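You operate a simulated robot arm through the tools that you are given. There is no shell and no other tool. Be economical: measure what you need, move in short steps, check, and stop when the job is done.

You run a simulated robot arm. Do the job below in one go: nothing can be reset, and whatever is moved stays where it is left.

## Task
Stop the pump, shut the dripping trap cock and blot the water.
Fine: motor switch off first; wet rag in the scrap bin, catch cup under the spout.

Only the result counts: the job must be done as asked and must still hold three seconds after the hand-in. Knocking over, shifting, dropping, spilling or breaking anything else fails it.

## Robot
A 7-joint arm with a two-finger parallel gripper, fixed in place. Base frame: the origin is at the foot of the arm, x ahead of it, y to its left, z up. Readings come in mm, rad, newtons and seconds.
With the tool pointing down near the work surface it reaches from about 220 to 680 mm from the base axis. Its first joint turns from -1.152 to 1.152 rad. Payload 2.4 kg.
The tool frame sits at the grasp point between the pads (the TCP): z along the fingers, y along the line on which they close. The tips reach 30 mm beyond it. Largest opening 94 mm; finger width 28, thickness 10; the body of the gripper, 50 by 96 mm, starts 55 mm behind the TCP.
Orientation is that of the tool frame in the base frame, as a unit quaternion [x, y, z, w]. With the fingers straight down and closing along the base's y, the tool's x points along the base's -x, its y along +y and its z along -z.

## Interface
- The arm moves only by the tool move_arm. Its argument "rows" is text: rows parted by semicolons, each of 7 numbers parted by spaces: the turn, a rotation vector about the tool's x, y, z in rad, then the shift along the tool's x, y, z in mm, then the gripper command, from -1 (shut) to 1 (fully open), values between in proportion. In form: wx wy wz x y z jaw; .... A call has 1 to 10 rows; each row is the pose to reach, as a shift and turn from the pose commanded when the call began, along the tool's axes at that moment. A row lasts 0.2 s, in which the tool goes at most 50 mm and 0.15 rad; a call with a longer step from one row to the next is refused whole, and so is a gripper value outside its range. Where a pose cannot be reached the arm comes as near as it can. A force on the tool above 70 N (or 10 N above the force at the start of the call, whichever is more), or a blocked arm, ends the call early, and 0.2 s more pass. The fingers move at their own pace (about 153 mm/s each) and stop on an object; they squeeze with about 27 N. The grip force told is the motor's: it shows also when the fingers shut on nothing. Time passes only in rows, and 0.2 s behind the last, so rows that repeat a pose let the fingers close. The reply holds the time, the measured pose of the TCP, the force on the tool along the base axes, the opening and the grip force, in the units named above and with some noise, with the torque about the TCP (base axes, N m) and any sound that the robot's microphone picked up, and new pictures: "views" is both (left out), scene, wrist or none.
- Cameras (640 x 400 px; columns grow to the right, rows downward): "scene" is fixed at [46.7, 477.1, 1453.8]; the picture's right is [-0.69, -0.73, 0.00], its down [-0.35, 0.33, -0.88] and it looks along [0.64, -0.60, -0.48] (base axes); focal length 343 px, centre (320, 200). "wrist" rides on the gripper at [76, 14, -103] in the tool frame; the picture's right is [-0.18, 0.98, 0.00], its down [-0.75, -0.14, -0.64] and it looks along [-0.63, -0.12, 0.77] (tool axes); focal length 243 px, centre (320, 200). There is no depth. A picture from a camera that has moved, and an enlarged one, comes with that camera's place and axes in the base frame and with its lens.
- zoom(camera, box): a new picture of the part [left, top, right, bottom] of that camera's present view, enlarged. It takes no simulated time.
- hand_in(): hands the job in; it is judged then, once.

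Go step by step. Nothing tells you positions but the pictures and the camera data: compare them with the known pose of the tool, close in by small moves and look again before you grip or let go. The budget is 120 turns and 200 pictures, counting those below and the enlarged ones. Unless the task says otherwise, let go and move clear before handing in, and close with one line.

The tools are called after "Call:" as a command line: name --argument value ..., lists and objects as JSON in quotes. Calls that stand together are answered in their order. move_arm: Moves the arm, as the interface text tells. Its arguments: {"type":"object","properties":{"rows":{"type":"string"},"views":{"type":"string","enum":["both","scene","wrist","none"]}},"required":["rows"]} The other tools are called the same way: zoom (camera, box) takes an enlarged picture of a part of a camera's view; hand_in () hands the job in.

At the start:

```text
t: 0.0
ee_pos: [331.9, -180.0, 1228.2]
tool_rot: [0.0, 1.0, -0.001, 0.0]
wrist_force: [-0.3, 0.3, 0.0]
ft_torque: [-0.02, 0.0, -0.03]
grip_width: 93.8
grasp_force: 0.0
```

scene: 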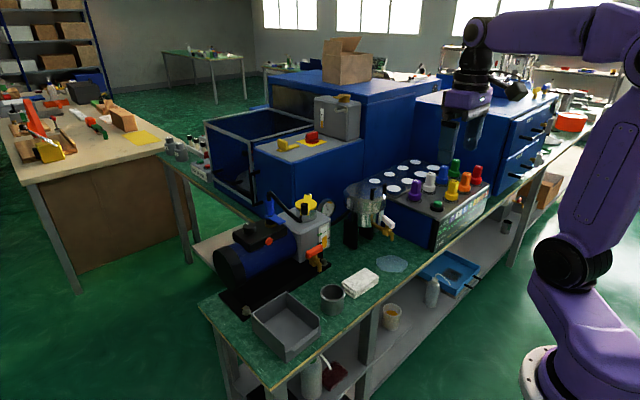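
wrist: 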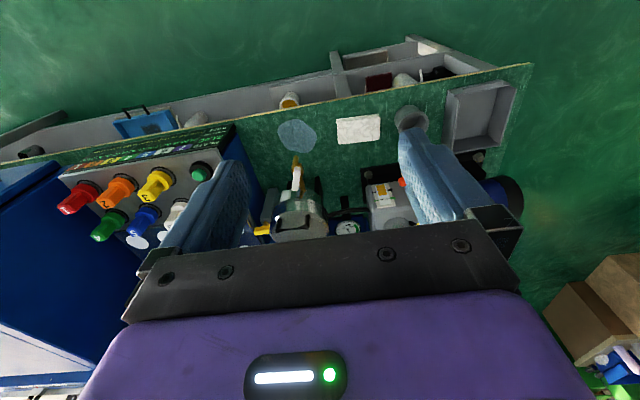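

I see a bench with a pump (switch, red/orange and yellow parts), a glass trap with a cock, a puddle, a white rag, a grey cup and a grey bin. I will zoom in to identify the details.

Call:
zoom --camera "scene" --box '[200, 170, 440, 320]'

Call:
zoom --camera "scene" --box '[260, 180, 350, 280]'

Call:
zoom --camera "scene" --box '[330, 170, 420, 280]'

Call:
zoom --camera "wrist" --box '[220, 70, 540, 270]'

```text
2.67 times, centred on (320, 245) of scene
camera zoom: at [46.7, 477.1, 1453.8], right [-0.69, -0.73, 0.0], down [-0.35, 0.33, -0.88], along [0.64, -0.6, -0.48], focal length 914 px, centre (320, 80)
```

zoom: 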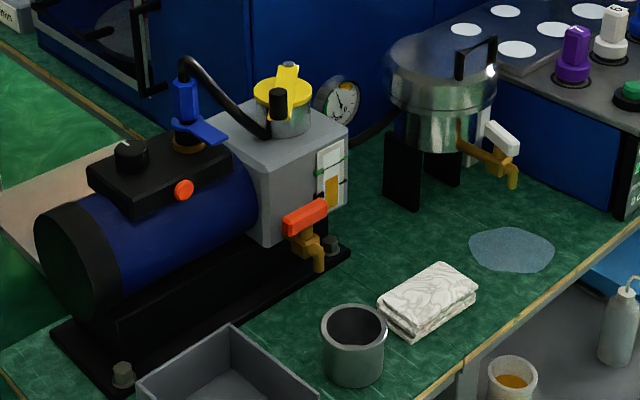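

```text
4.00 times, centred on (305, 230) of scene
camera zoom: at [46.7, 477.1, 1453.8], right [-0.69, -0.73, 0.0], down [-0.35, 0.33, -0.88], along [0.64, -0.6, -0.48], focal length 1371 px, centre (380, 80)
```

zoom: 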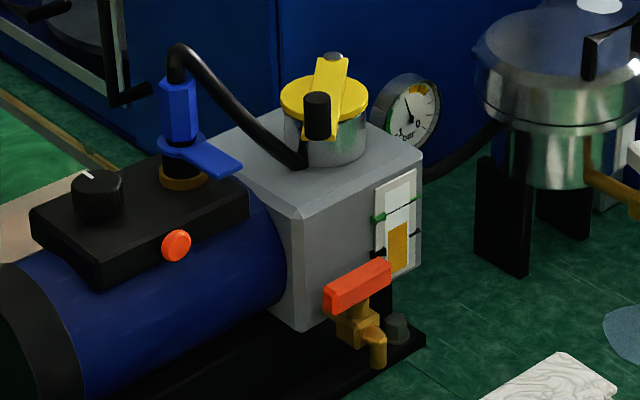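

```text
3.64 times, centred on (375, 225) of scene
camera zoom: at [46.7, 477.1, 1453.8], right [-0.69, -0.73, 0.0], down [-0.35, 0.33, -0.88], along [0.64, -0.6, -0.48], focal length 1247 px, centre (120, 109)
```

zoom: 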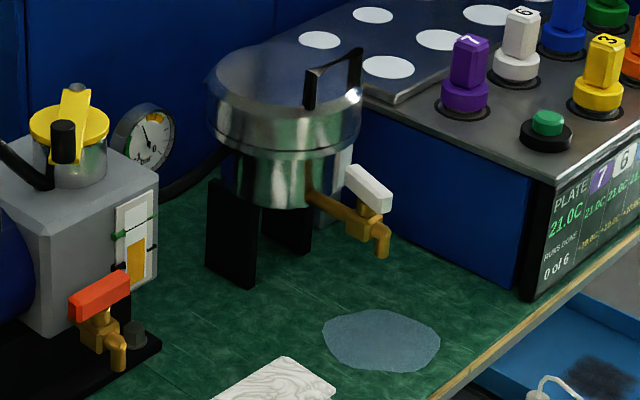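

```text
2.00 times, centred on (380, 170) of wrist
camera zoom: at [256.1, -166.1, 1330.5], right [0.18, 0.98, 0.0], down [0.75, -0.14, 0.64], along [0.63, -0.12, -0.77], focal length 485 px, centre (200, 260)
```

zoom: 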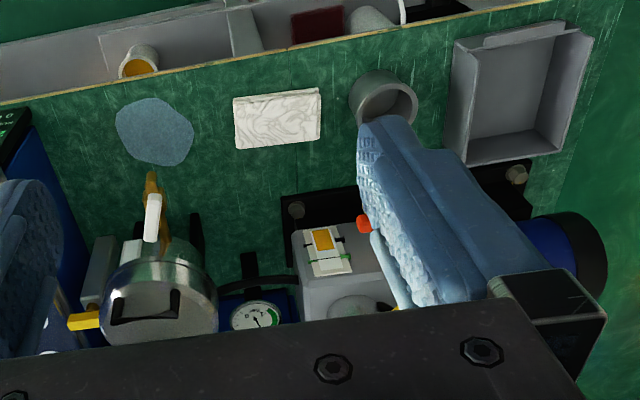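

Bench top seems to be about z≈740. I'll move sideways (+y) at height to look at the motor's knob from another viewpoint.

Call:
move_arm --rows "0 0 0 0 45 0 1;0 0 0 0 90 0 1;0 0 0 0 135 0 1;0 0 0 0 180 0 1;0 0 0 0 220 0 1" --views "both"

```text
t: 1.2
ee_pos: [331.9, 40.7, 1227.6]
tool_rot: [0.0, 1.0, 0.0, 0.0]
wrist_force: [-0.3, 1.3, 0.1]
ft_torque: [-0.02, 0.01, 0.0]
grip_width: 93.8
grasp_force: 0.0
camera wrist: at [256.3, 55.3, 1330.6], right [0.18, 0.98, 0.0], down [0.75, -0.14, 0.64], along [0.63, -0.12, -0.77], focal length 243 px, centre (320, 200)
```

scene: 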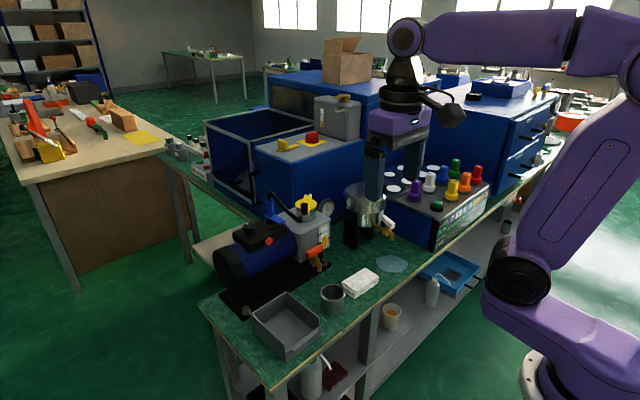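
wrist: 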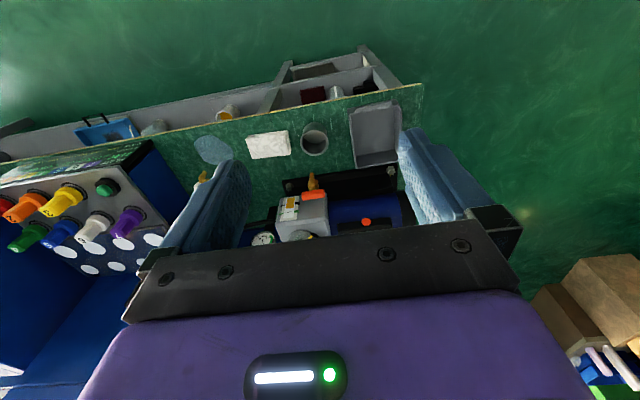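

Good view of the pump between the fingers. Zooming to measure.

Call:
zoom --camera "wrist" --box '[240, 90, 440, 240]'

Call:
zoom --camera "scene" --box '[205, 180, 305, 280]'

```text
2.67 times, centred on (340, 165) of wrist
camera zoom: at [256.3, 55.3, 1330.6], right [0.18, 0.98, 0.0], down [0.75, -0.14, 0.64], along [0.63, -0.12, -0.77], focal length 647 px, centre (267, 293)
```

zoom: 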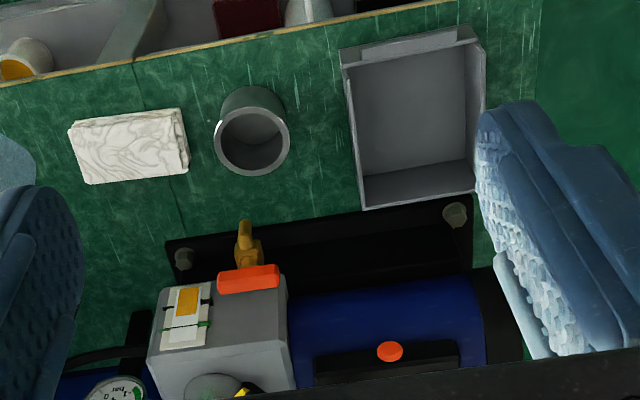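

```text
4.00 times, centred on (255, 230) of scene
camera zoom: at [46.7, 477.1, 1453.8], right [-0.69, -0.73, 0.0], down [-0.35, 0.33, -0.88], along [0.64, -0.6, -0.48], focal length 1371 px, centre (580, 80)
```

zoom: 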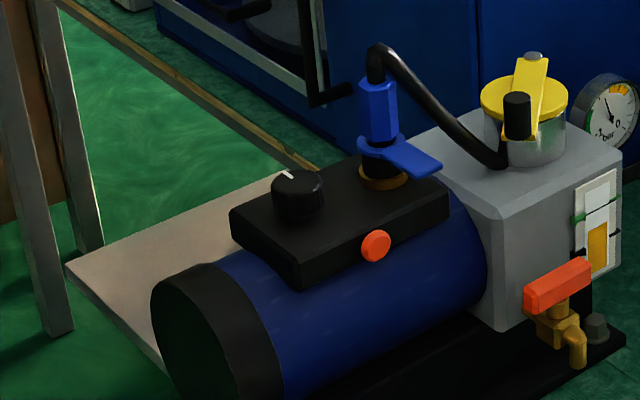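

Estimates: orange button/lamp on motor box at (657,85,942), black knob near (690,116,980), cup (517,-8), bin around (550,115), rag (531,-140), trap spout tip (522,-273,845). Moving nearer to the knob to see its markings.

Call:
move_arm --rows "0 0 0 -35 12 20 1;0 0 0 -70 24 40 1;0 0 0 -105 36 60 1;0 0 0 -140 48 80 1;0 0 0 -175 60 95 1;0 0 0 -210 72 115 1;0 0 0 -240 84 135 1" --views "both"

```text
t: 2.8
ee_pos: [571.9, 126.2, 1092.9]
tool_rot: [0.0, 1.0, 0.0, 0.001]
wrist_force: [-0.2, -0.2, 0.0]
ft_torque: [0.02, 0.0, 0.02]
grip_width: 94.4
grasp_force: 0.0
camera wrist: at [496.0, 139.8, 1195.2], right [0.18, 0.98, 0.0], down [0.75, -0.14, 0.64], along [0.63, -0.12, -0.77], focal length 243 px, centre (320, 200)
```

scene: 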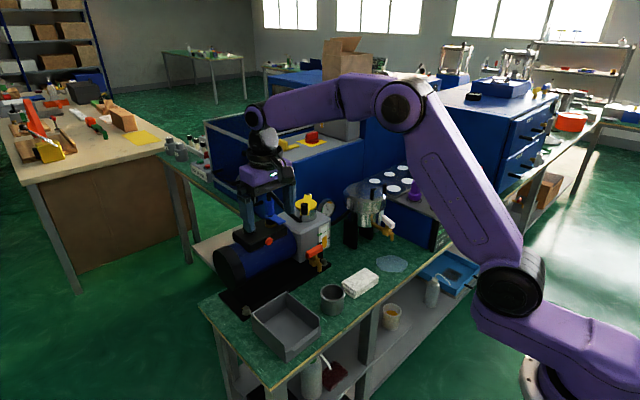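
wrist: 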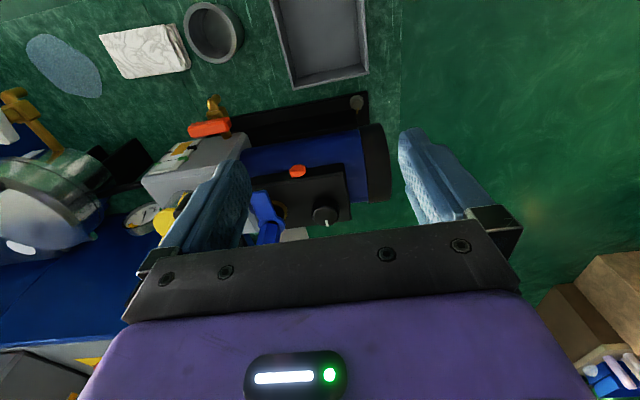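

Call:
zoom --camera "wrist" --box '[270, 150, 370, 240]'

Call:
zoom --camera "scene" --box '[225, 190, 315, 260]'

Call:
zoom --camera "wrist" --box '[0, 70, 260, 250]'

```text
4.44 times, centred on (320, 195) of wrist
camera zoom: at [496.0, 139.8, 1195.2], right [0.18, 0.98, 0.0], down [0.75, -0.14, 0.64], along [0.63, -0.12, -0.77], focal length 1078 px, centre (320, 222)
```

zoom: 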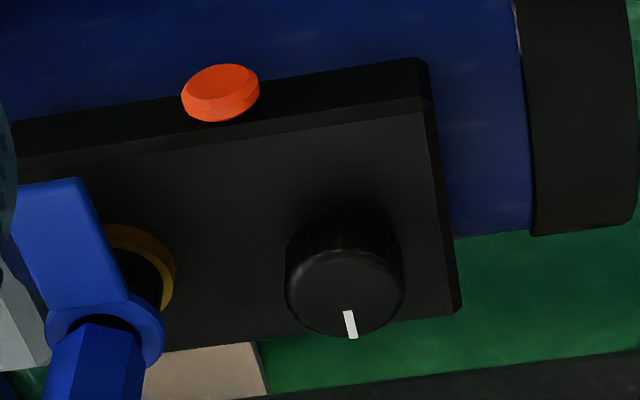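

```text
5.71 times, centred on (270, 225) of scene
camera zoom: at [46.7, 477.1, 1453.8], right [-0.69, -0.73, 0.0], down [-0.35, 0.33, -0.88], along [0.64, -0.6, -0.48], focal length 1959 px, centre (606, 57)
```

zoom: 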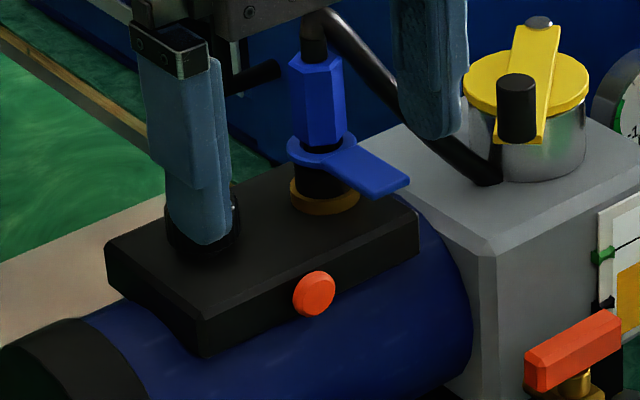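

```text
2.22 times, centred on (130, 160) of wrist
camera zoom: at [496.0, 139.8, 1195.2], right [0.18, 0.98, 0.0], down [0.75, -0.14, 0.64], along [0.63, -0.12, -0.77], focal length 539 px, centre (742, 289)
```

zoom: 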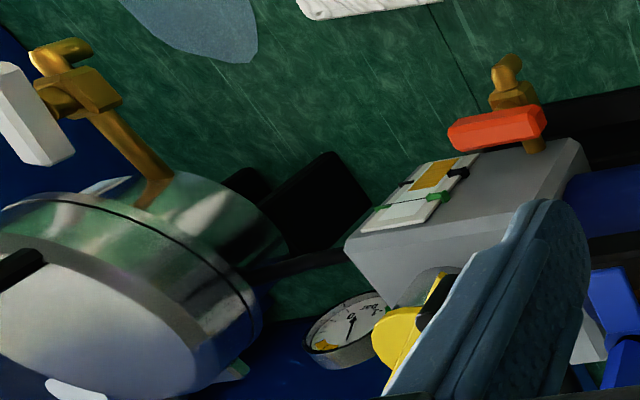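

The black knob has a pointer line (top centre ≈ (706,107,974)), with a blue valve and hose right beside it. I'll turn the gripper 90° so it's narrow beside the hose, first in place.

Call:
move_arm --rows "0 0 0.15 0 0 0 1;0 0 0.3 0 0 0 1;0 0 0.45 0 0 0 0.5;0 0 0.6 0 0 0 0;0 0 0.75 0 0 0 0;0 0 0.9 0 0 0 0;0 0 1.05 0 0 0 0;0 0 1.2 0 0 0 0;0 0 1.35 0 0 0 0;0 0 1.5 0 0 0 0.1" --views "both"

```text
t: 5.0
ee_pos: [571.6, 123.9, 1093.8]
tool_rot: [0.682, 0.731, 0.0, 0.0]
wrist_force: [0.6, -0.2, 0.4]
ft_torque: [0.0, 0.02, -0.01]
grip_width: 51.8
grasp_force: 0.1
camera wrist: at [581.2, 200.6, 1195.8], right [0.99, -0.12, 0.0], down [-0.09, -0.76, 0.64], along [-0.07, -0.64, -0.77], focal length 243 px, centre (320, 200)
```

scene: 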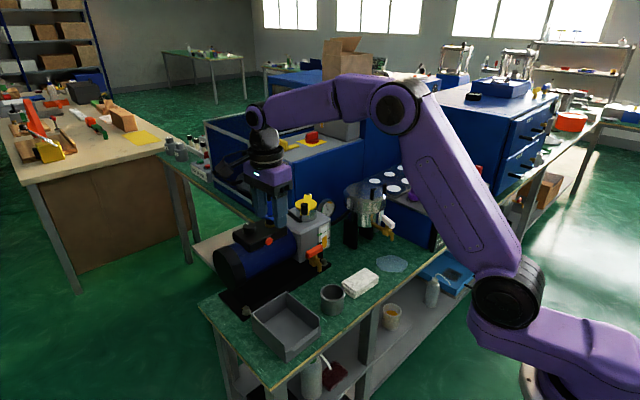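
wrist: 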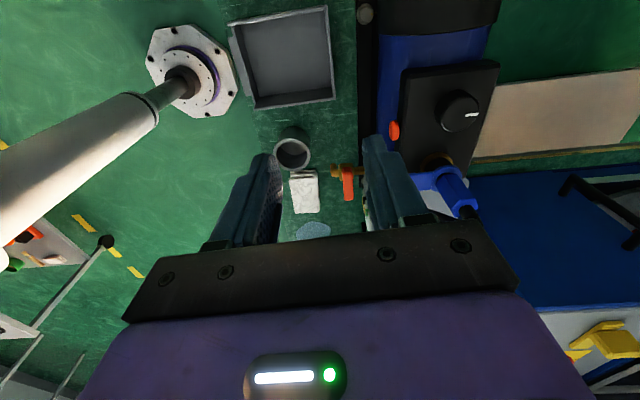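

The knob and box are clearly visible from here; I'll move over the knob at safe height.

Call:
move_arm --rows "0 0 0.02 -5 25 0 0.1;0 0 0.04 -10 50 0 0.1;0 0 0.07 -15 75 0 0.1;0 0 0.07 -20 100 8 0.1;0 0 0.07 -26 126 25 0.1" --views "both"

```text
t: 6.2
ee_pos: [662.7, 111.0, 1088.3]
tool_rot: [0.707, 0.707, 0.001, 0.001]
wrist_force: [-0.9, -0.2, 0.3]
ft_torque: [0.02, -0.01, 0.05]
grip_width: 51.5
grasp_force: 0.1
out of reach, approached as far as the arm can: row 4, 5
camera wrist: at [676.6, 188.1, 1190.4], right [0.98, -0.18, 0.0], down [-0.14, -0.75, 0.64], along [-0.12, -0.63, -0.77], focal length 243 px, centre (320, 200)
```

scene: 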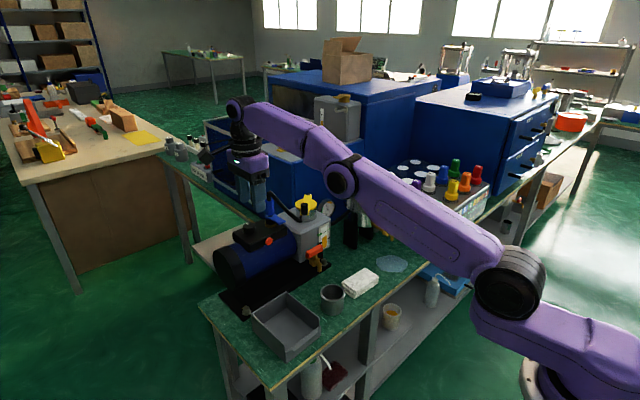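
wrist: 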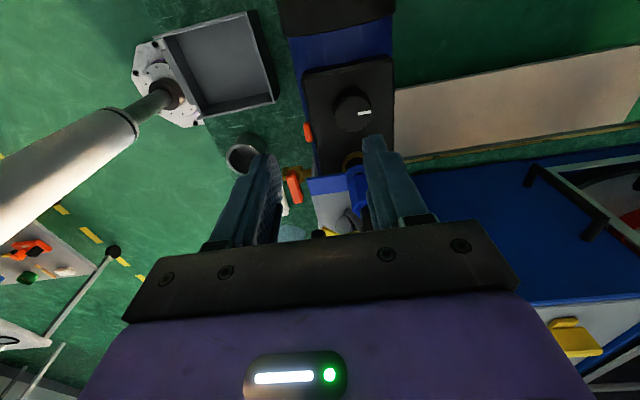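

The tool cannot quite reach the knob pointing straight down. Let me look closely at the button and knob before deciding.

Call:
zoom --camera "wrist" --box '[285, 80, 385, 150]'

Call:
zoom --camera "scene" --box '[230, 210, 290, 250]'

```text
5.71 times, centred on (335, 115) of wrist
camera zoom: at [676.6, 188.1, 1190.4], right [0.98, -0.18, 0.0], down [-0.14, -0.75, 0.64], along [-0.12, -0.63, -0.77], focal length 1386 px, centre (234, 686)
```

zoom: 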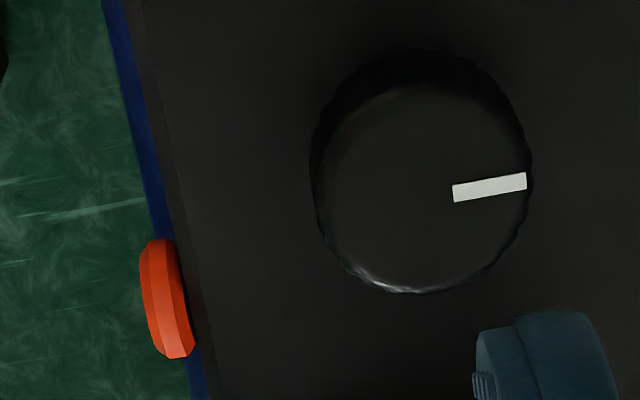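

```text
10.00 times, centred on (260, 230) of scene
camera zoom: at [46.7, 477.1, 1453.8], right [-0.69, -0.73, 0.0], down [-0.35, 0.33, -0.88], along [0.64, -0.6, -0.48], focal length 3428 px, centre (920, -100)
```

zoom: 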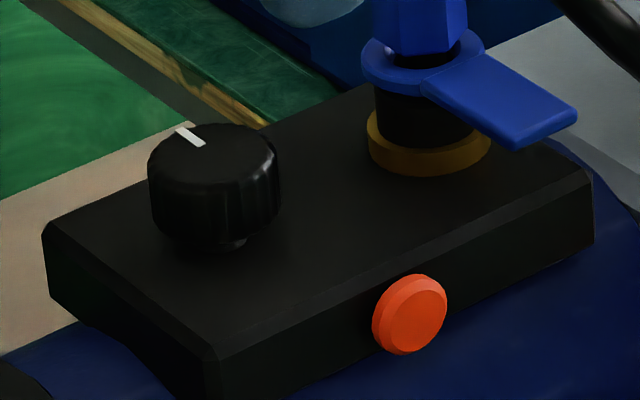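

The red disc on the box is a push button and easily reachable; the knob is a pointer dial. I'll test the button first, since pressing it is low risk, feeling for travel and sound. First back off and tilt the closed gripper forward.

Call:
move_arm --rows "0 0 0 0 -45 0 -0.5;0 0 0 0 -90 0 -1;-0.15 0 0 0 -130 0 -1;-0.3 0 0 0 -160 0 -1;-0.45 0 0 0 -180 0 -1;-0.6 0 0 0 -180 0 -1;-0.75 0 0 0 -180 0 -1;-0.9 0 0 0 -180 0 -1;-1.05 0 0 0 -180 0 -1" --views "both"

```text
t: 8.2
ee_pos: [482.6, 110.3, 1087.3]
tool_rot: [0.611, 0.613, 0.354, 0.355]
wrist_force: [1.2, 0.5, 0.0]
ft_torque: [0.01, 0.01, -0.03]
grip_width: 0.0
grasp_force: 26.9
camera wrist: at [400.2, 186.7, 1150.1], right [0.49, -0.18, 0.85], down [-0.63, -0.75, 0.2], along [0.61, -0.63, -0.48], focal length 243 px, centre (320, 200)
```

scene: 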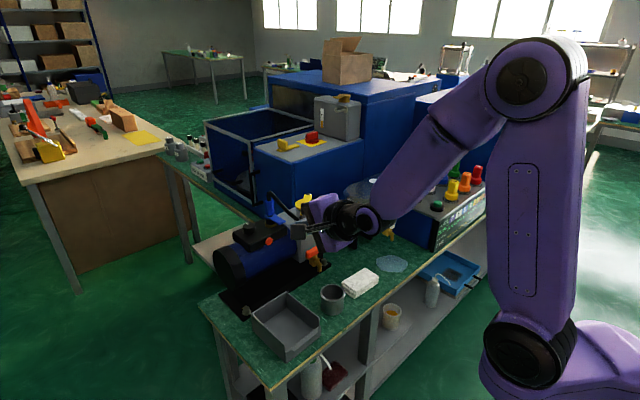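
wrist: 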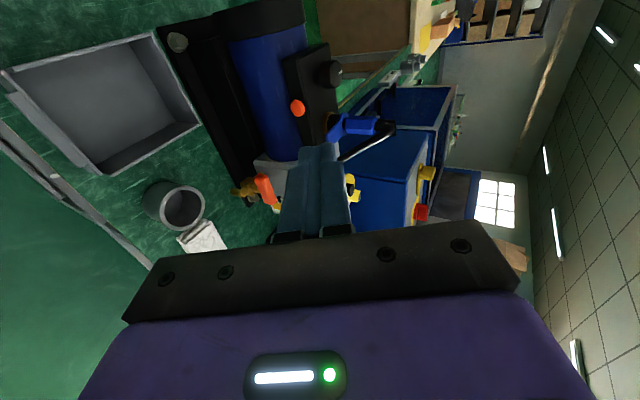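

Now approach to ~25 mm in front of the button, levelling the tool further.

Call:
move_arm --rows "-0.1 0 0 -6 -25 20 -1;-0.2 0 0 -12 -50 45 -1;-0.3 0 0 -18 -63 80 -1;-0.35 0 0 -24 -64 115 -1;-0.35 0 0 -27 -64 145 -1;-0.35 0 0 -27 -64 167 -1" --views "both"

```text
t: 9.6
ee_pos: [596.5, 84.4, 950.4]
tool_rot: [0.54, 0.541, 0.456, 0.456]
wrist_force: [-0.4, -0.9, 0.4]
ft_torque: [-0.01, -0.03, -0.03]
grip_width: 0.2
grasp_force: 27.4
camera wrist: at [498.1, 160.6, 981.0], right [0.17, -0.18, 0.97], down [-0.66, -0.75, -0.03], along [0.74, -0.63, -0.25], focal length 243 px, centre (320, 200)
```

scene: 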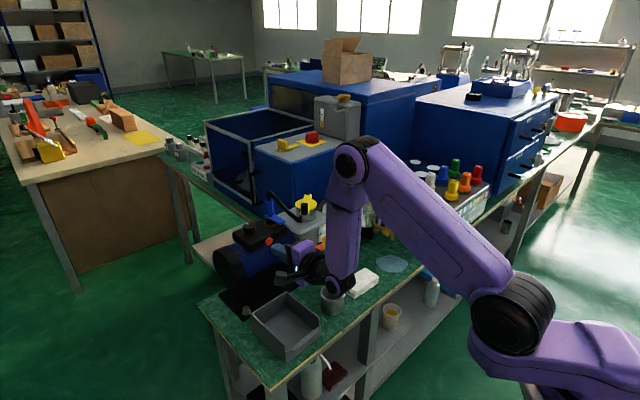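
wrist: 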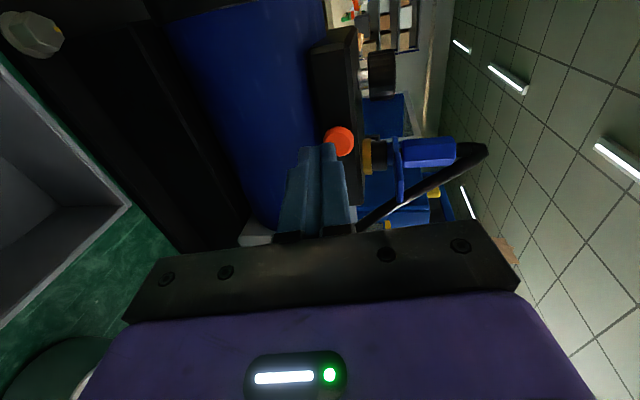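

The button is about 8 mm higher than the fingertip line; raise and press forward in small steps.

Call:
move_arm --rows "0 0 0 0 13 0 -1;0 0 0 0 13 12 -1;0 0 0 0 13 20 -1;0 0 0 0 13 24 -1" --views "wrist"

```text
t: 10.6
ee_pos: [618.8, 84.7, 960.4]
tool_rot: [0.54, 0.54, 0.457, 0.456]
wrist_force: [-62.2, -3.1, 28.3]
ft_torque: [-0.01, -1.08, -0.11]
grip_width: 0.5
grasp_force: 27.5
heard: click
camera wrist: at [520.5, 160.3, 990.5], right [0.16, -0.18, 0.97], down [-0.66, -0.75, -0.03], along [0.74, -0.63, -0.24], focal length 243 px, centre (320, 200)
```

wrist: 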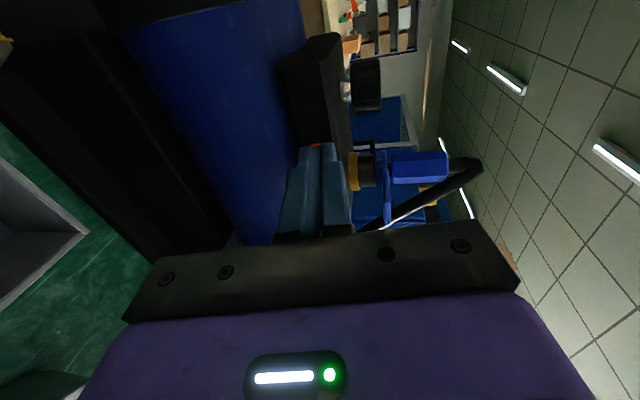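

A click was heard with 62 N force. Back off and look at what changed.

Call:
move_arm --rows "0 0 0 0 0 -15 -1;0 0 0 0 0 -40 -1;0 0 0 0 0 -80 -1;0 0 0 0 0 -80 -1" --views "both"

Call:
zoom --camera "scene" --box '[225, 190, 345, 270]'

Call:
zoom --camera "wrist" --box '[260, 40, 480, 180]'

```text
t: 11.6
ee_pos: [544.0, 83.0, 971.7]
tool_rot: [0.54, 0.541, 0.456, 0.456]
wrist_force: [0.0, 1.2, 0.0]
ft_torque: [0.02, 0.01, -0.01]
grip_width: 0.0
grasp_force: 26.9
camera wrist: at [445.7, 158.3, 1003.2], right [0.17, -0.18, 0.97], down [-0.66, -0.75, -0.03], along [0.74, -0.63, -0.25], focal length 243 px, centre (320, 200)
```

scene: 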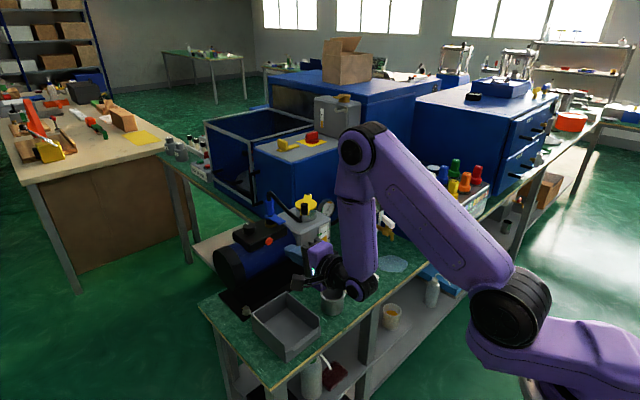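
wrist: 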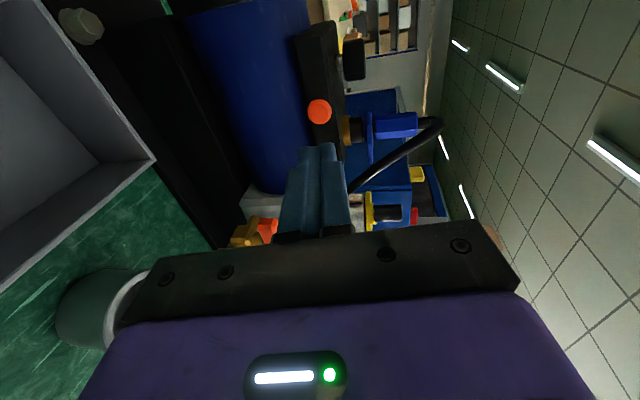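

```text
5.00 times, centred on (285, 230) of scene
camera zoom: at [46.7, 477.1, 1453.8], right [-0.69, -0.73, 0.0], down [-0.35, 0.33, -0.88], along [0.64, -0.6, -0.48], focal length 1714 px, centre (495, 50)
```

zoom: 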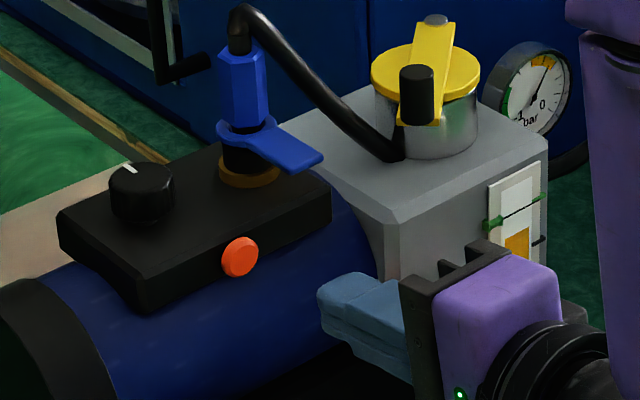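

```text
2.86 times, centred on (370, 110) of wrist
camera zoom: at [445.7, 158.3, 1003.2], right [0.17, -0.18, 0.97], down [-0.66, -0.75, -0.03], along [0.74, -0.63, -0.25], focal length 693 px, centre (177, 457)
```

zoom: 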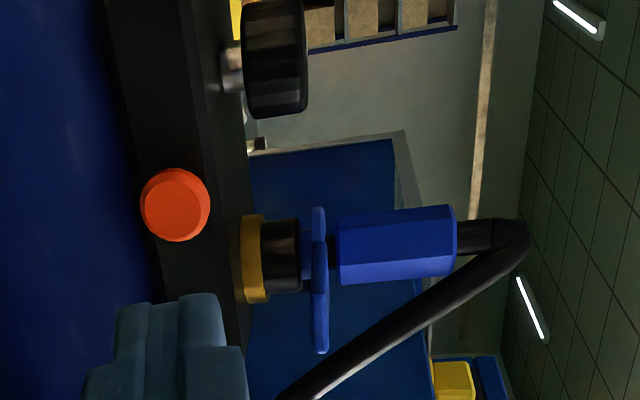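

The gauge needle seems to have moved. Zoom on gauge to confirm.

Call:
zoom --camera "scene" --box '[310, 190, 350, 220]'

```text
13.33 times, centred on (330, 205) of scene
camera zoom: at [46.7, 477.1, 1453.8], right [-0.69, -0.73, 0.0], down [-0.35, 0.33, -0.88], along [0.64, -0.6, -0.48], focal length 4571 px, centre (187, 133)
```

zoom: 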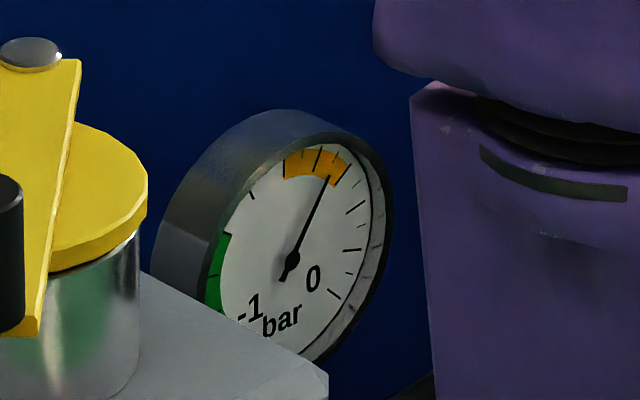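

Needle is falling towards 0, so the pump has been stopped. Next: retreat, bring the tool pointing down again and move over to the trap cock.

Call:
move_arm --rows "0.14 0 0 -10 25 -25 -1;0.28 0 0 -35 50 -50 -1;0.42 0 0 -65 75 -75 -1;0.56 0 0 -95 90 -95 -1;0.7 0 0 -125 100 -115 -1;0.84 0 0 -155 107 -134 -1;0.98 0 0 -185 107 -134 -1;1.12 0 0 -210 107 -134 -1;1.26 0 0 -233 107 -134 -1;1.4 0 0 -233 107 -134 -1" --views "none"

Call:
move_arm --rows "0 0 -0.15 -10 0 0 0;0 0 -0.3 -30 0 0 0;0 0 -0.45 -50 0 0 0;0 0 -0.6 -70 0 0 0;0 0 -0.75 -90 0 0 0;0 0 -0.9 -110 0 0 0;0 0 -1.05 -110 0 0 0;0 0 -1.2 -110 0 0 0;0 0 -1.35 -110 0 0 0;0 0 -1.5 -110 0 0 0" --views "both"

```text
t: 13.8
ee_pos: [429.8, -150.1, 1099.8]
tool_rot: [0.707, 0.708, -0.001, 0.0]
wrist_force: [-1.0, 0.5, 0.5]
ft_torque: [0.01, 0.03, -0.01]
grip_width: 0.0
grasp_force: 27.0
out of reach, approached as far as the arm can: row 5
```

```text
t: 16.0
ee_pos: [430.9, -259.0, 1099.9]
tool_rot: [0.033, 0.999, 0.0, 0.0]
wrist_force: [0.1, 0.2, 0.3]
ft_torque: [0.0, 0.02, 0.0]
grip_width: 47.2
grasp_force: 0.1
camera wrist: at [355.6, -239.8, 1201.4], right [0.25, 0.97, 0.0], down [0.74, -0.19, 0.64], along [0.62, -0.16, -0.77], focal length 243 px, centre (320, 200)
```

scene: 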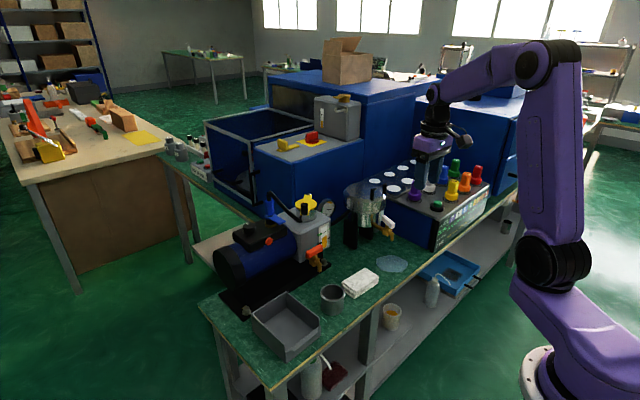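
wrist: 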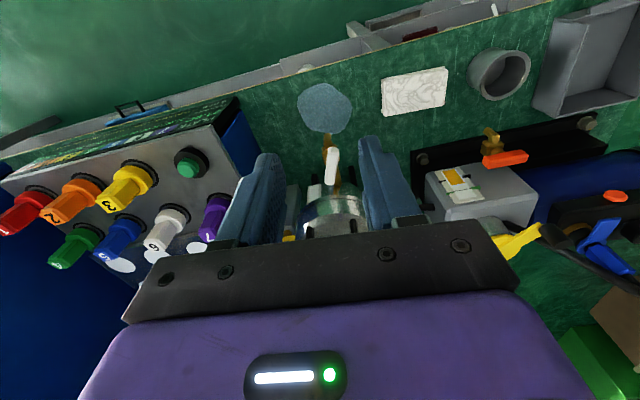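

Call:
zoom --camera "wrist" --box '[280, 75, 390, 225]'

Call:
zoom --camera "scene" --box '[340, 180, 410, 250]'

Call:
zoom --camera "scene" --box '[310, 190, 350, 220]'

```text
2.67 times, centred on (335, 150) of wrist
camera zoom: at [355.6, -239.8, 1201.4], right [0.25, 0.97, 0.0], down [0.74, -0.19, 0.64], along [0.62, -0.16, -0.77], focal length 647 px, centre (280, 333)
```

zoom: 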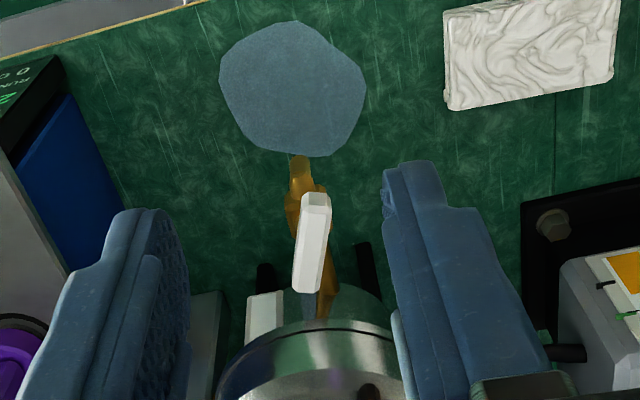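

```text
5.71 times, centred on (375, 215) of scene
camera zoom: at [46.7, 477.1, 1453.8], right [-0.69, -0.73, 0.0], down [-0.35, 0.33, -0.88], along [0.64, -0.6, -0.48], focal length 1959 px, centre (6, 114)
```

zoom: 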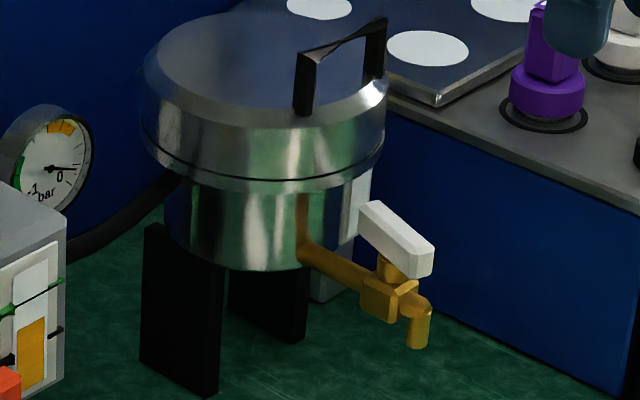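

```text
13.33 times, centred on (330, 205) of scene
camera zoom: at [46.7, 477.1, 1453.8], right [-0.69, -0.73, 0.0], down [-0.35, 0.33, -0.88], along [0.64, -0.6, -0.48], focal length 4571 px, centre (187, 133)
```

zoom: 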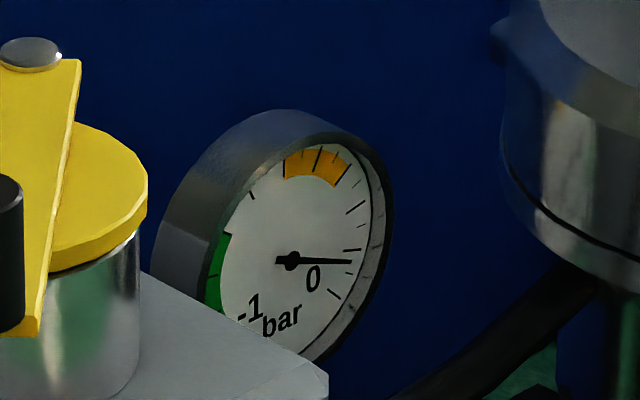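

Gauge now reads ~0, so the pump is off. The white-handled trap cock (handle centre ≈ (541,-269,900)) is in line with its pipe, i.e. open. I'll come down beside its front end on the +y side with closed fingers and push it round.

Call:
move_arm --rows "0 0 -0.07 -20 10 20 -1;0 0 -0.07 -40 20 50 -1;0 0 -0.07 -60 27 80 -1;0 0 -0.07 -80 30 115 -1;0 0 -0.07 -86 30 150 -1" --views "both"

Call:
zoom --camera "scene" --box '[340, 180, 410, 250]'

Call:
zoom --camera "wrist" --box '[240, 75, 400, 225]'

```text
t: 17.2
ee_pos: [519.3, -236.5, 951.0]
tool_rot: [0.0, 1.0, -0.001, -0.001]
wrist_force: [0.5, 0.3, 0.3]
ft_torque: [0.0, 0.0, 0.02]
grip_width: 0.2
grasp_force: 26.2
camera wrist: at [443.1, -222.2, 1052.8], right [0.18, 0.98, 0.0], down [0.75, -0.14, 0.64], along [0.63, -0.12, -0.77], focal length 243 px, centre (320, 200)
```

scene: 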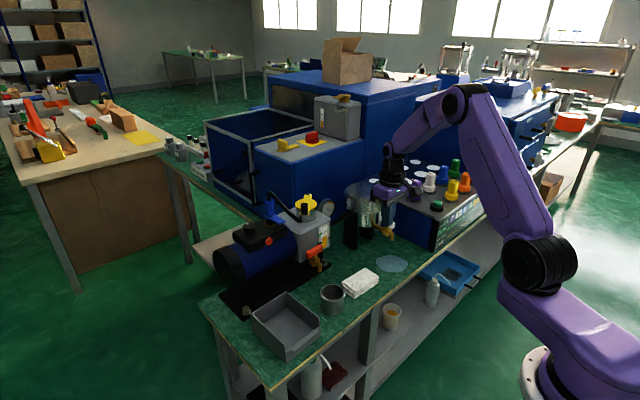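
wrist: 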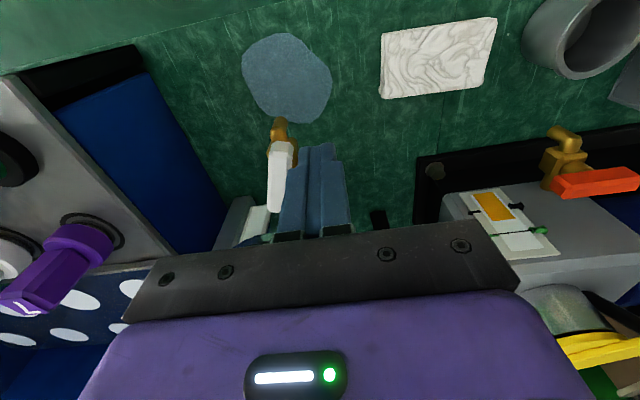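

```text
5.71 times, centred on (375, 215) of scene
camera zoom: at [46.7, 477.1, 1453.8], right [-0.69, -0.73, 0.0], down [-0.35, 0.33, -0.88], along [0.64, -0.6, -0.48], focal length 1959 px, centre (6, 114)
```

zoom: 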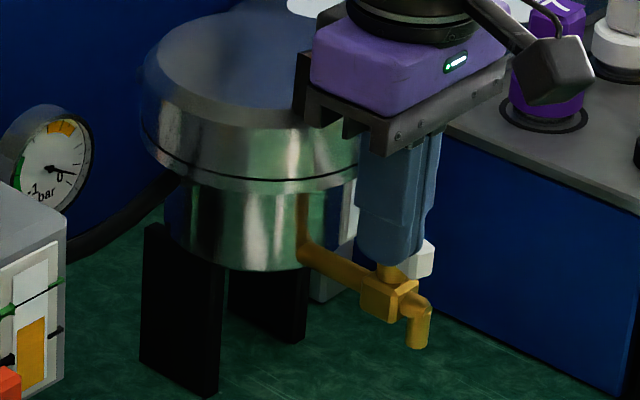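

```text
2.67 times, centred on (320, 150) of wrist
camera zoom: at [443.1, -222.2, 1052.8], right [0.18, 0.98, 0.0], down [0.75, -0.14, 0.64], along [0.63, -0.12, -0.77], focal length 647 px, centre (320, 333)
```

zoom: 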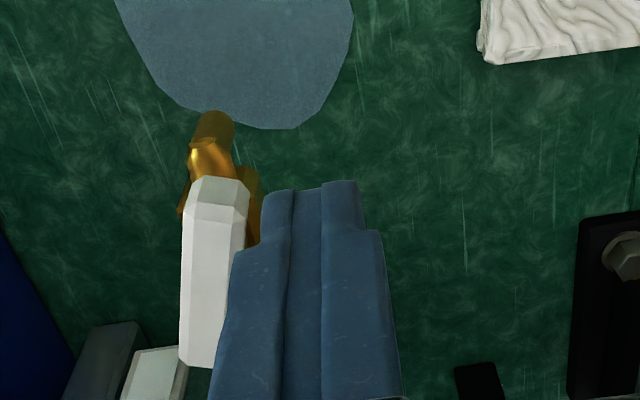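

Clearance is fine; lower 33 mm beside the handle end, then push slowly toward -y.

Call:
move_arm --rows "0 0 0 0 0 15 -1;0 0 0 0 0 33 -1;0 0 0 0 -6 33 -1;0 0 0 0 -10 33 -1;0 0 0 0 -14 33 -1;0 0 0 0 -18 33 -1;0 0 0 0 -22 33 -1" --views "wrist"

```text
t: 18.8
ee_pos: [517.2, -249.9, 916.4]
tool_rot: [-0.004, 1.0, 0.004, -0.004]
wrist_force: [-14.2, 39.9, 11.5]
ft_torque: [-0.22, -0.21, 0.38]
grip_width: 0.0
grasp_force: 27.1
camera wrist: at [442.5, -236.2, 1019.3], right [0.18, 0.98, 0.01], down [0.76, -0.14, 0.63], along [0.62, -0.11, -0.77], focal length 243 px, centre (320, 200)
```

wrist: 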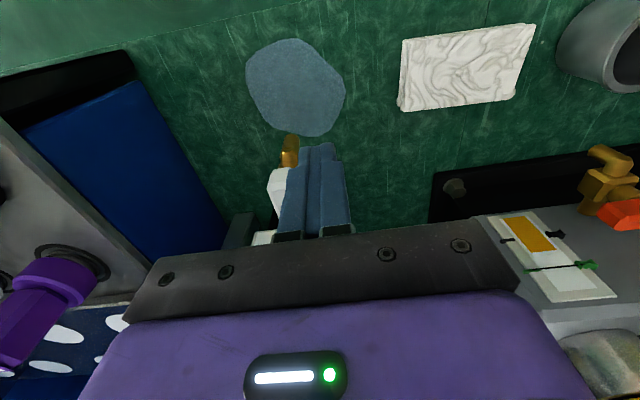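

Handle resists at 40 N in this direction, so likely a stop. I'll go over to the other side and try pushing +y.

Call:
move_arm --rows "0 0 0 0 20 0 -1;0 0 0 0 20 -25 -1;0 0 0 0 -10 -40 -1;0 0 0 0 -50 -40 -1;0 0 0 0 -50 -20 -1;0 0 0 0 -50 0 -1" --views "wrist"

Call:
zoom --camera "wrist" --box '[240, 75, 400, 225]'

Call:
zoom --camera "scene" --box '[340, 180, 410, 250]'

```text
t: 20.2
ee_pos: [518.2, -307.2, 916.0]
tool_rot: [0.0, 1.0, 0.0, 0.0]
wrist_force: [0.4, 0.2, 0.0]
ft_torque: [-0.02, 0.04, 0.02]
grip_width: 0.2
grasp_force: 26.8
camera wrist: at [441.4, -292.7, 1018.8], right [0.18, 0.98, 0.0], down [0.75, -0.14, 0.64], along [0.63, -0.12, -0.77], focal length 243 px, centre (320, 200)
```

wrist: 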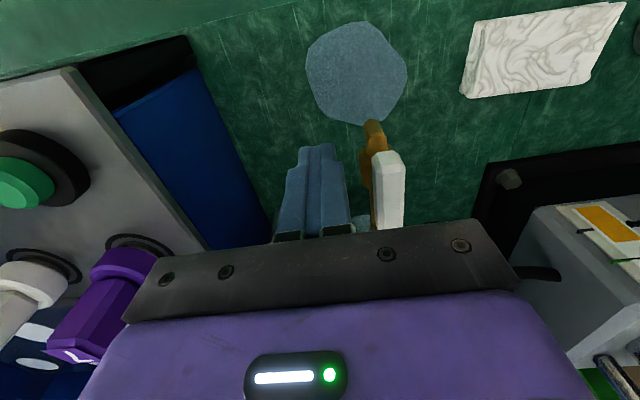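

```text
2.67 times, centred on (320, 150) of wrist
camera zoom: at [441.4, -292.7, 1018.8], right [0.18, 0.98, 0.0], down [0.75, -0.14, 0.64], along [0.63, -0.12, -0.77], focal length 647 px, centre (320, 333)
```

zoom: 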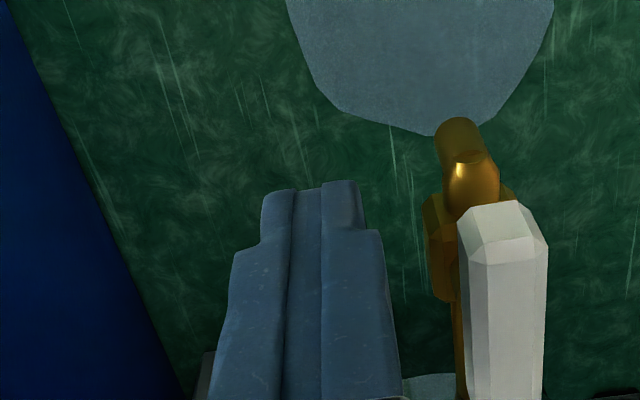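

```text
5.71 times, centred on (375, 215) of scene
camera zoom: at [46.7, 477.1, 1453.8], right [-0.69, -0.73, 0.0], down [-0.35, 0.33, -0.88], along [0.64, -0.6, -0.48], focal length 1959 px, centre (6, 114)
```

zoom: 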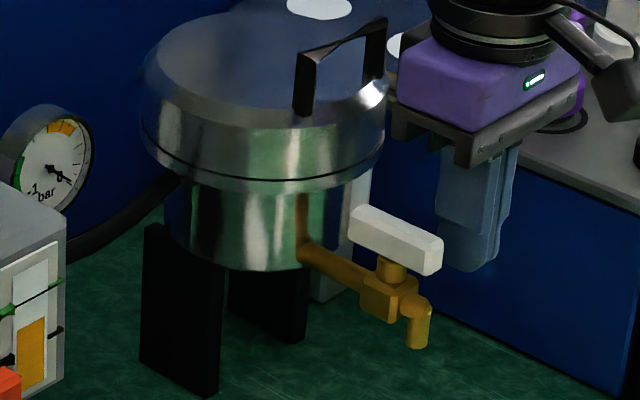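

The handle actually did turn a bit (it moved ~10–15° toward -y and stayed), so it's just stiff. Back to the +y side and keep pushing further that way.

Call:
move_arm --rows "0 0 0 0 0 -35 -1;0 0 0 0 35 -40 -1;0 0 0 0 68 -35 -1;0 0 0 0 68 0 -1;0 0 0 0 58 0 -1;0 0 0 0 52 0 -1;0 0 0 0 46 0 -1;0 0 0 0 42 0 -1;0 0 0 0 38 0 -1" --views "both"

Call:
zoom --camera "scene" --box '[340, 180, 410, 250]'

```text
t: 22.1
ee_pos: [518.5, -249.3, 915.2]
tool_rot: [-0.01, 1.0, 0.01, -0.011]
wrist_force: [0.3, 6.1, -0.6]
ft_torque: [0.02, -0.03, -0.04]
grip_width: 0.0
grasp_force: 27.8
stopped in row 9: the force on the tool passed its limit at 72 N (the readings are from after the stop); the commanded pose is now the measured one
camera wrist: at [444.3, -237.9, 1018.6], right [0.16, 0.99, 0.02], down [0.77, -0.14, 0.62], along [0.62, -0.09, -0.78], focal length 243 px, centre (320, 200)
```

scene: 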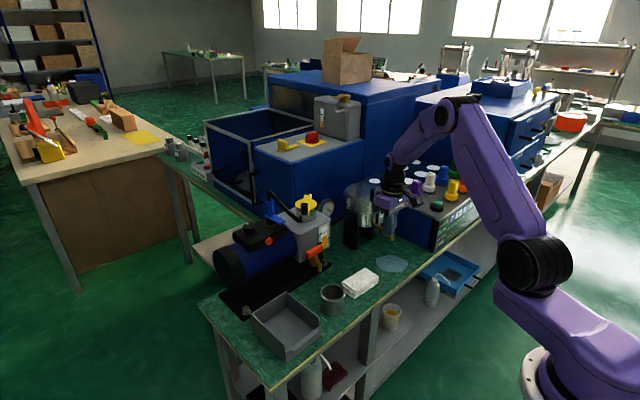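
wrist: 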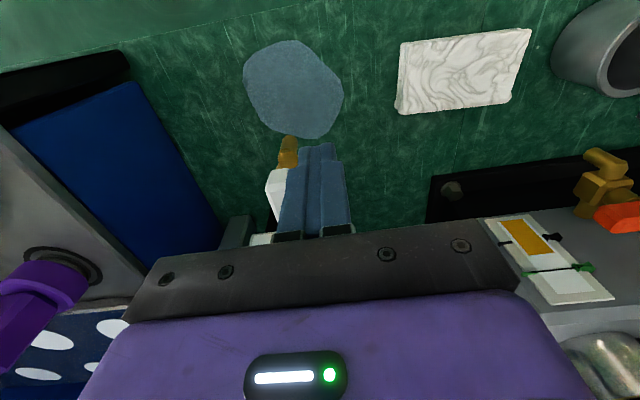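

```text
5.71 times, centred on (375, 215) of scene
camera zoom: at [46.8, 477.2, 1453.8], right [-0.69, -0.73, 0.0], down [-0.35, 0.33, -0.88], along [0.64, -0.61, -0.48], focal length 1959 px, centre (6, 114)
```

zoom: 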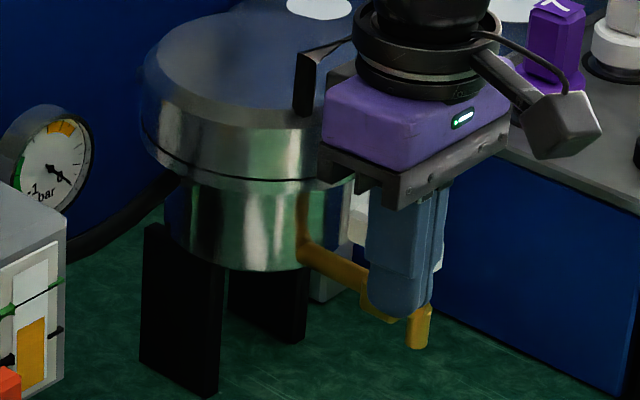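

Same spot gives 72 N: a hard stop this way. Now try the other direction: from the -y side push toward +y.

Call:
move_arm --rows "0 0 0 0 10 0 -1;0 0 0 0 10 -35 -1;0 0 0 0 -25 -40 -1;0 0 0 0 -60 -35 -1;0 0 0 0 -60 -5 -1;0 0 0 0 -50 -5 -1;0 0 0 0 -44 -5 -1;0 0 0 0 -38 -5 -1;0 0 0 0 -32 -5 -1;0 0 0 0 -28 -5 -1" --views "both"

Call:
zoom --camera "scene" --box '[340, 180, 410, 250]'

```text
t: 24.3
ee_pos: [514.9, -278.6, 919.6]
tool_rot: [-0.009, 1.0, 0.01, -0.013]
wrist_force: [-17.8, -1.5, 8.2]
ft_torque: [0.09, -0.03, 0.11]
grip_width: 0.0
grasp_force: 26.4
camera wrist: at [442.1, -268.7, 1024.2], right [0.17, 0.99, 0.02], down [0.77, -0.14, 0.62], along [0.61, -0.09, -0.79], focal length 243 px, centre (320, 200)
```

scene: 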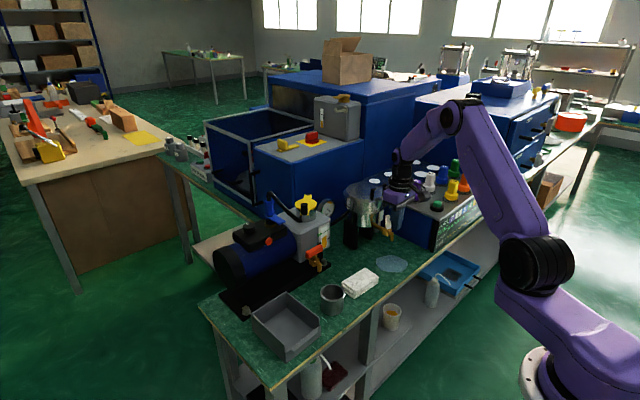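
wrist: 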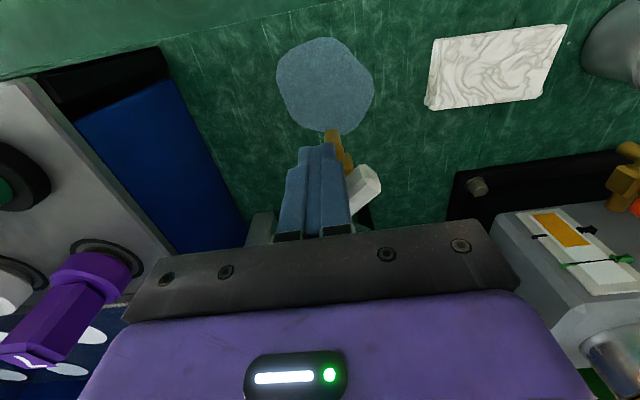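

```text
5.71 times, centred on (375, 215) of scene
camera zoom: at [46.1, 477.1, 1453.9], right [-0.69, -0.73, 0.0], down [-0.35, 0.33, -0.88], along [0.64, -0.6, -0.48], focal length 1959 px, centre (6, 114)
```

zoom: 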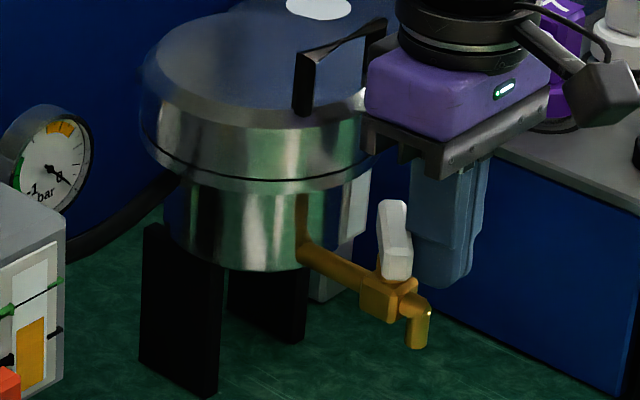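

It turns freely this way; continue pushing +y, with a bit of +x at the end to bring the lever fully across.

Call:
move_arm --rows "0 0 0 0 6 0 -1;0 0 0 0 12 0 -1;0 0 0 -2 18 0 -1;0 0 0 -4 24 0 -1;0 0 0 -6 28 0 -1;0 0 0 -8 32 0 -1" --views "both"

Call:
zoom --camera "scene" --box '[340, 180, 410, 250]'

```text
t: 25.7
ee_pos: [517.3, -257.3, 920.0]
tool_rot: [-0.001, 1.0, 0.009, -0.018]
wrist_force: [-47.4, -21.0, 9.9]
ft_torque: [-0.1, -0.07, -0.41]
grip_width: 0.1
grasp_force: 26.9
camera wrist: at [444.5, -244.1, 1024.7], right [0.18, 0.98, 0.01], down [0.78, -0.15, 0.61], along [0.6, -0.1, -0.79], focal length 243 px, centre (320, 200)
```

scene: 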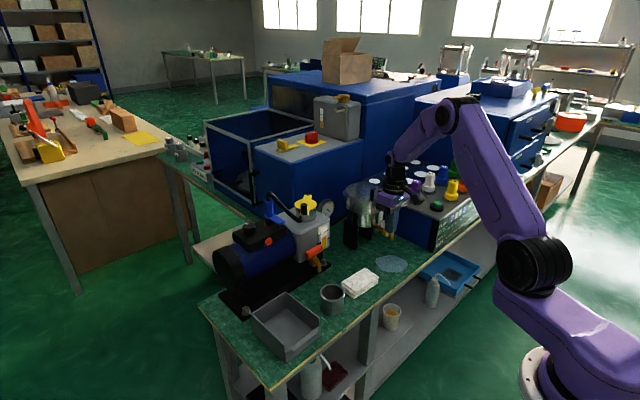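
wrist: 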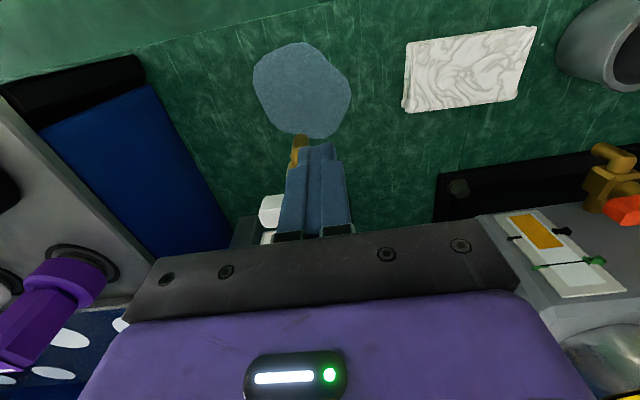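

```text
5.71 times, centred on (375, 215) of scene
camera zoom: at [45.3, 476.6, 1454.1], right [-0.69, -0.73, 0.0], down [-0.34, 0.33, -0.88], along [0.64, -0.6, -0.48], focal length 1959 px, centre (6, 114)
```

zoom: 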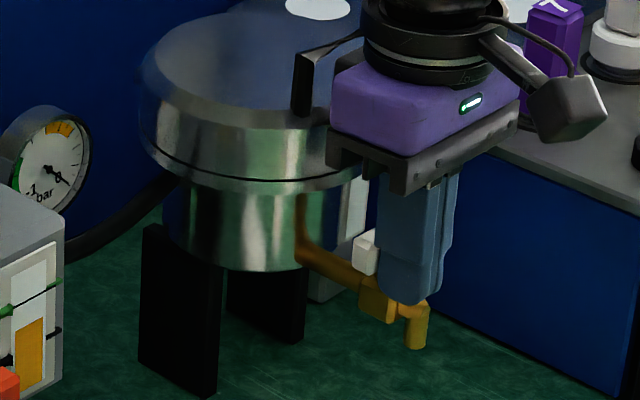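

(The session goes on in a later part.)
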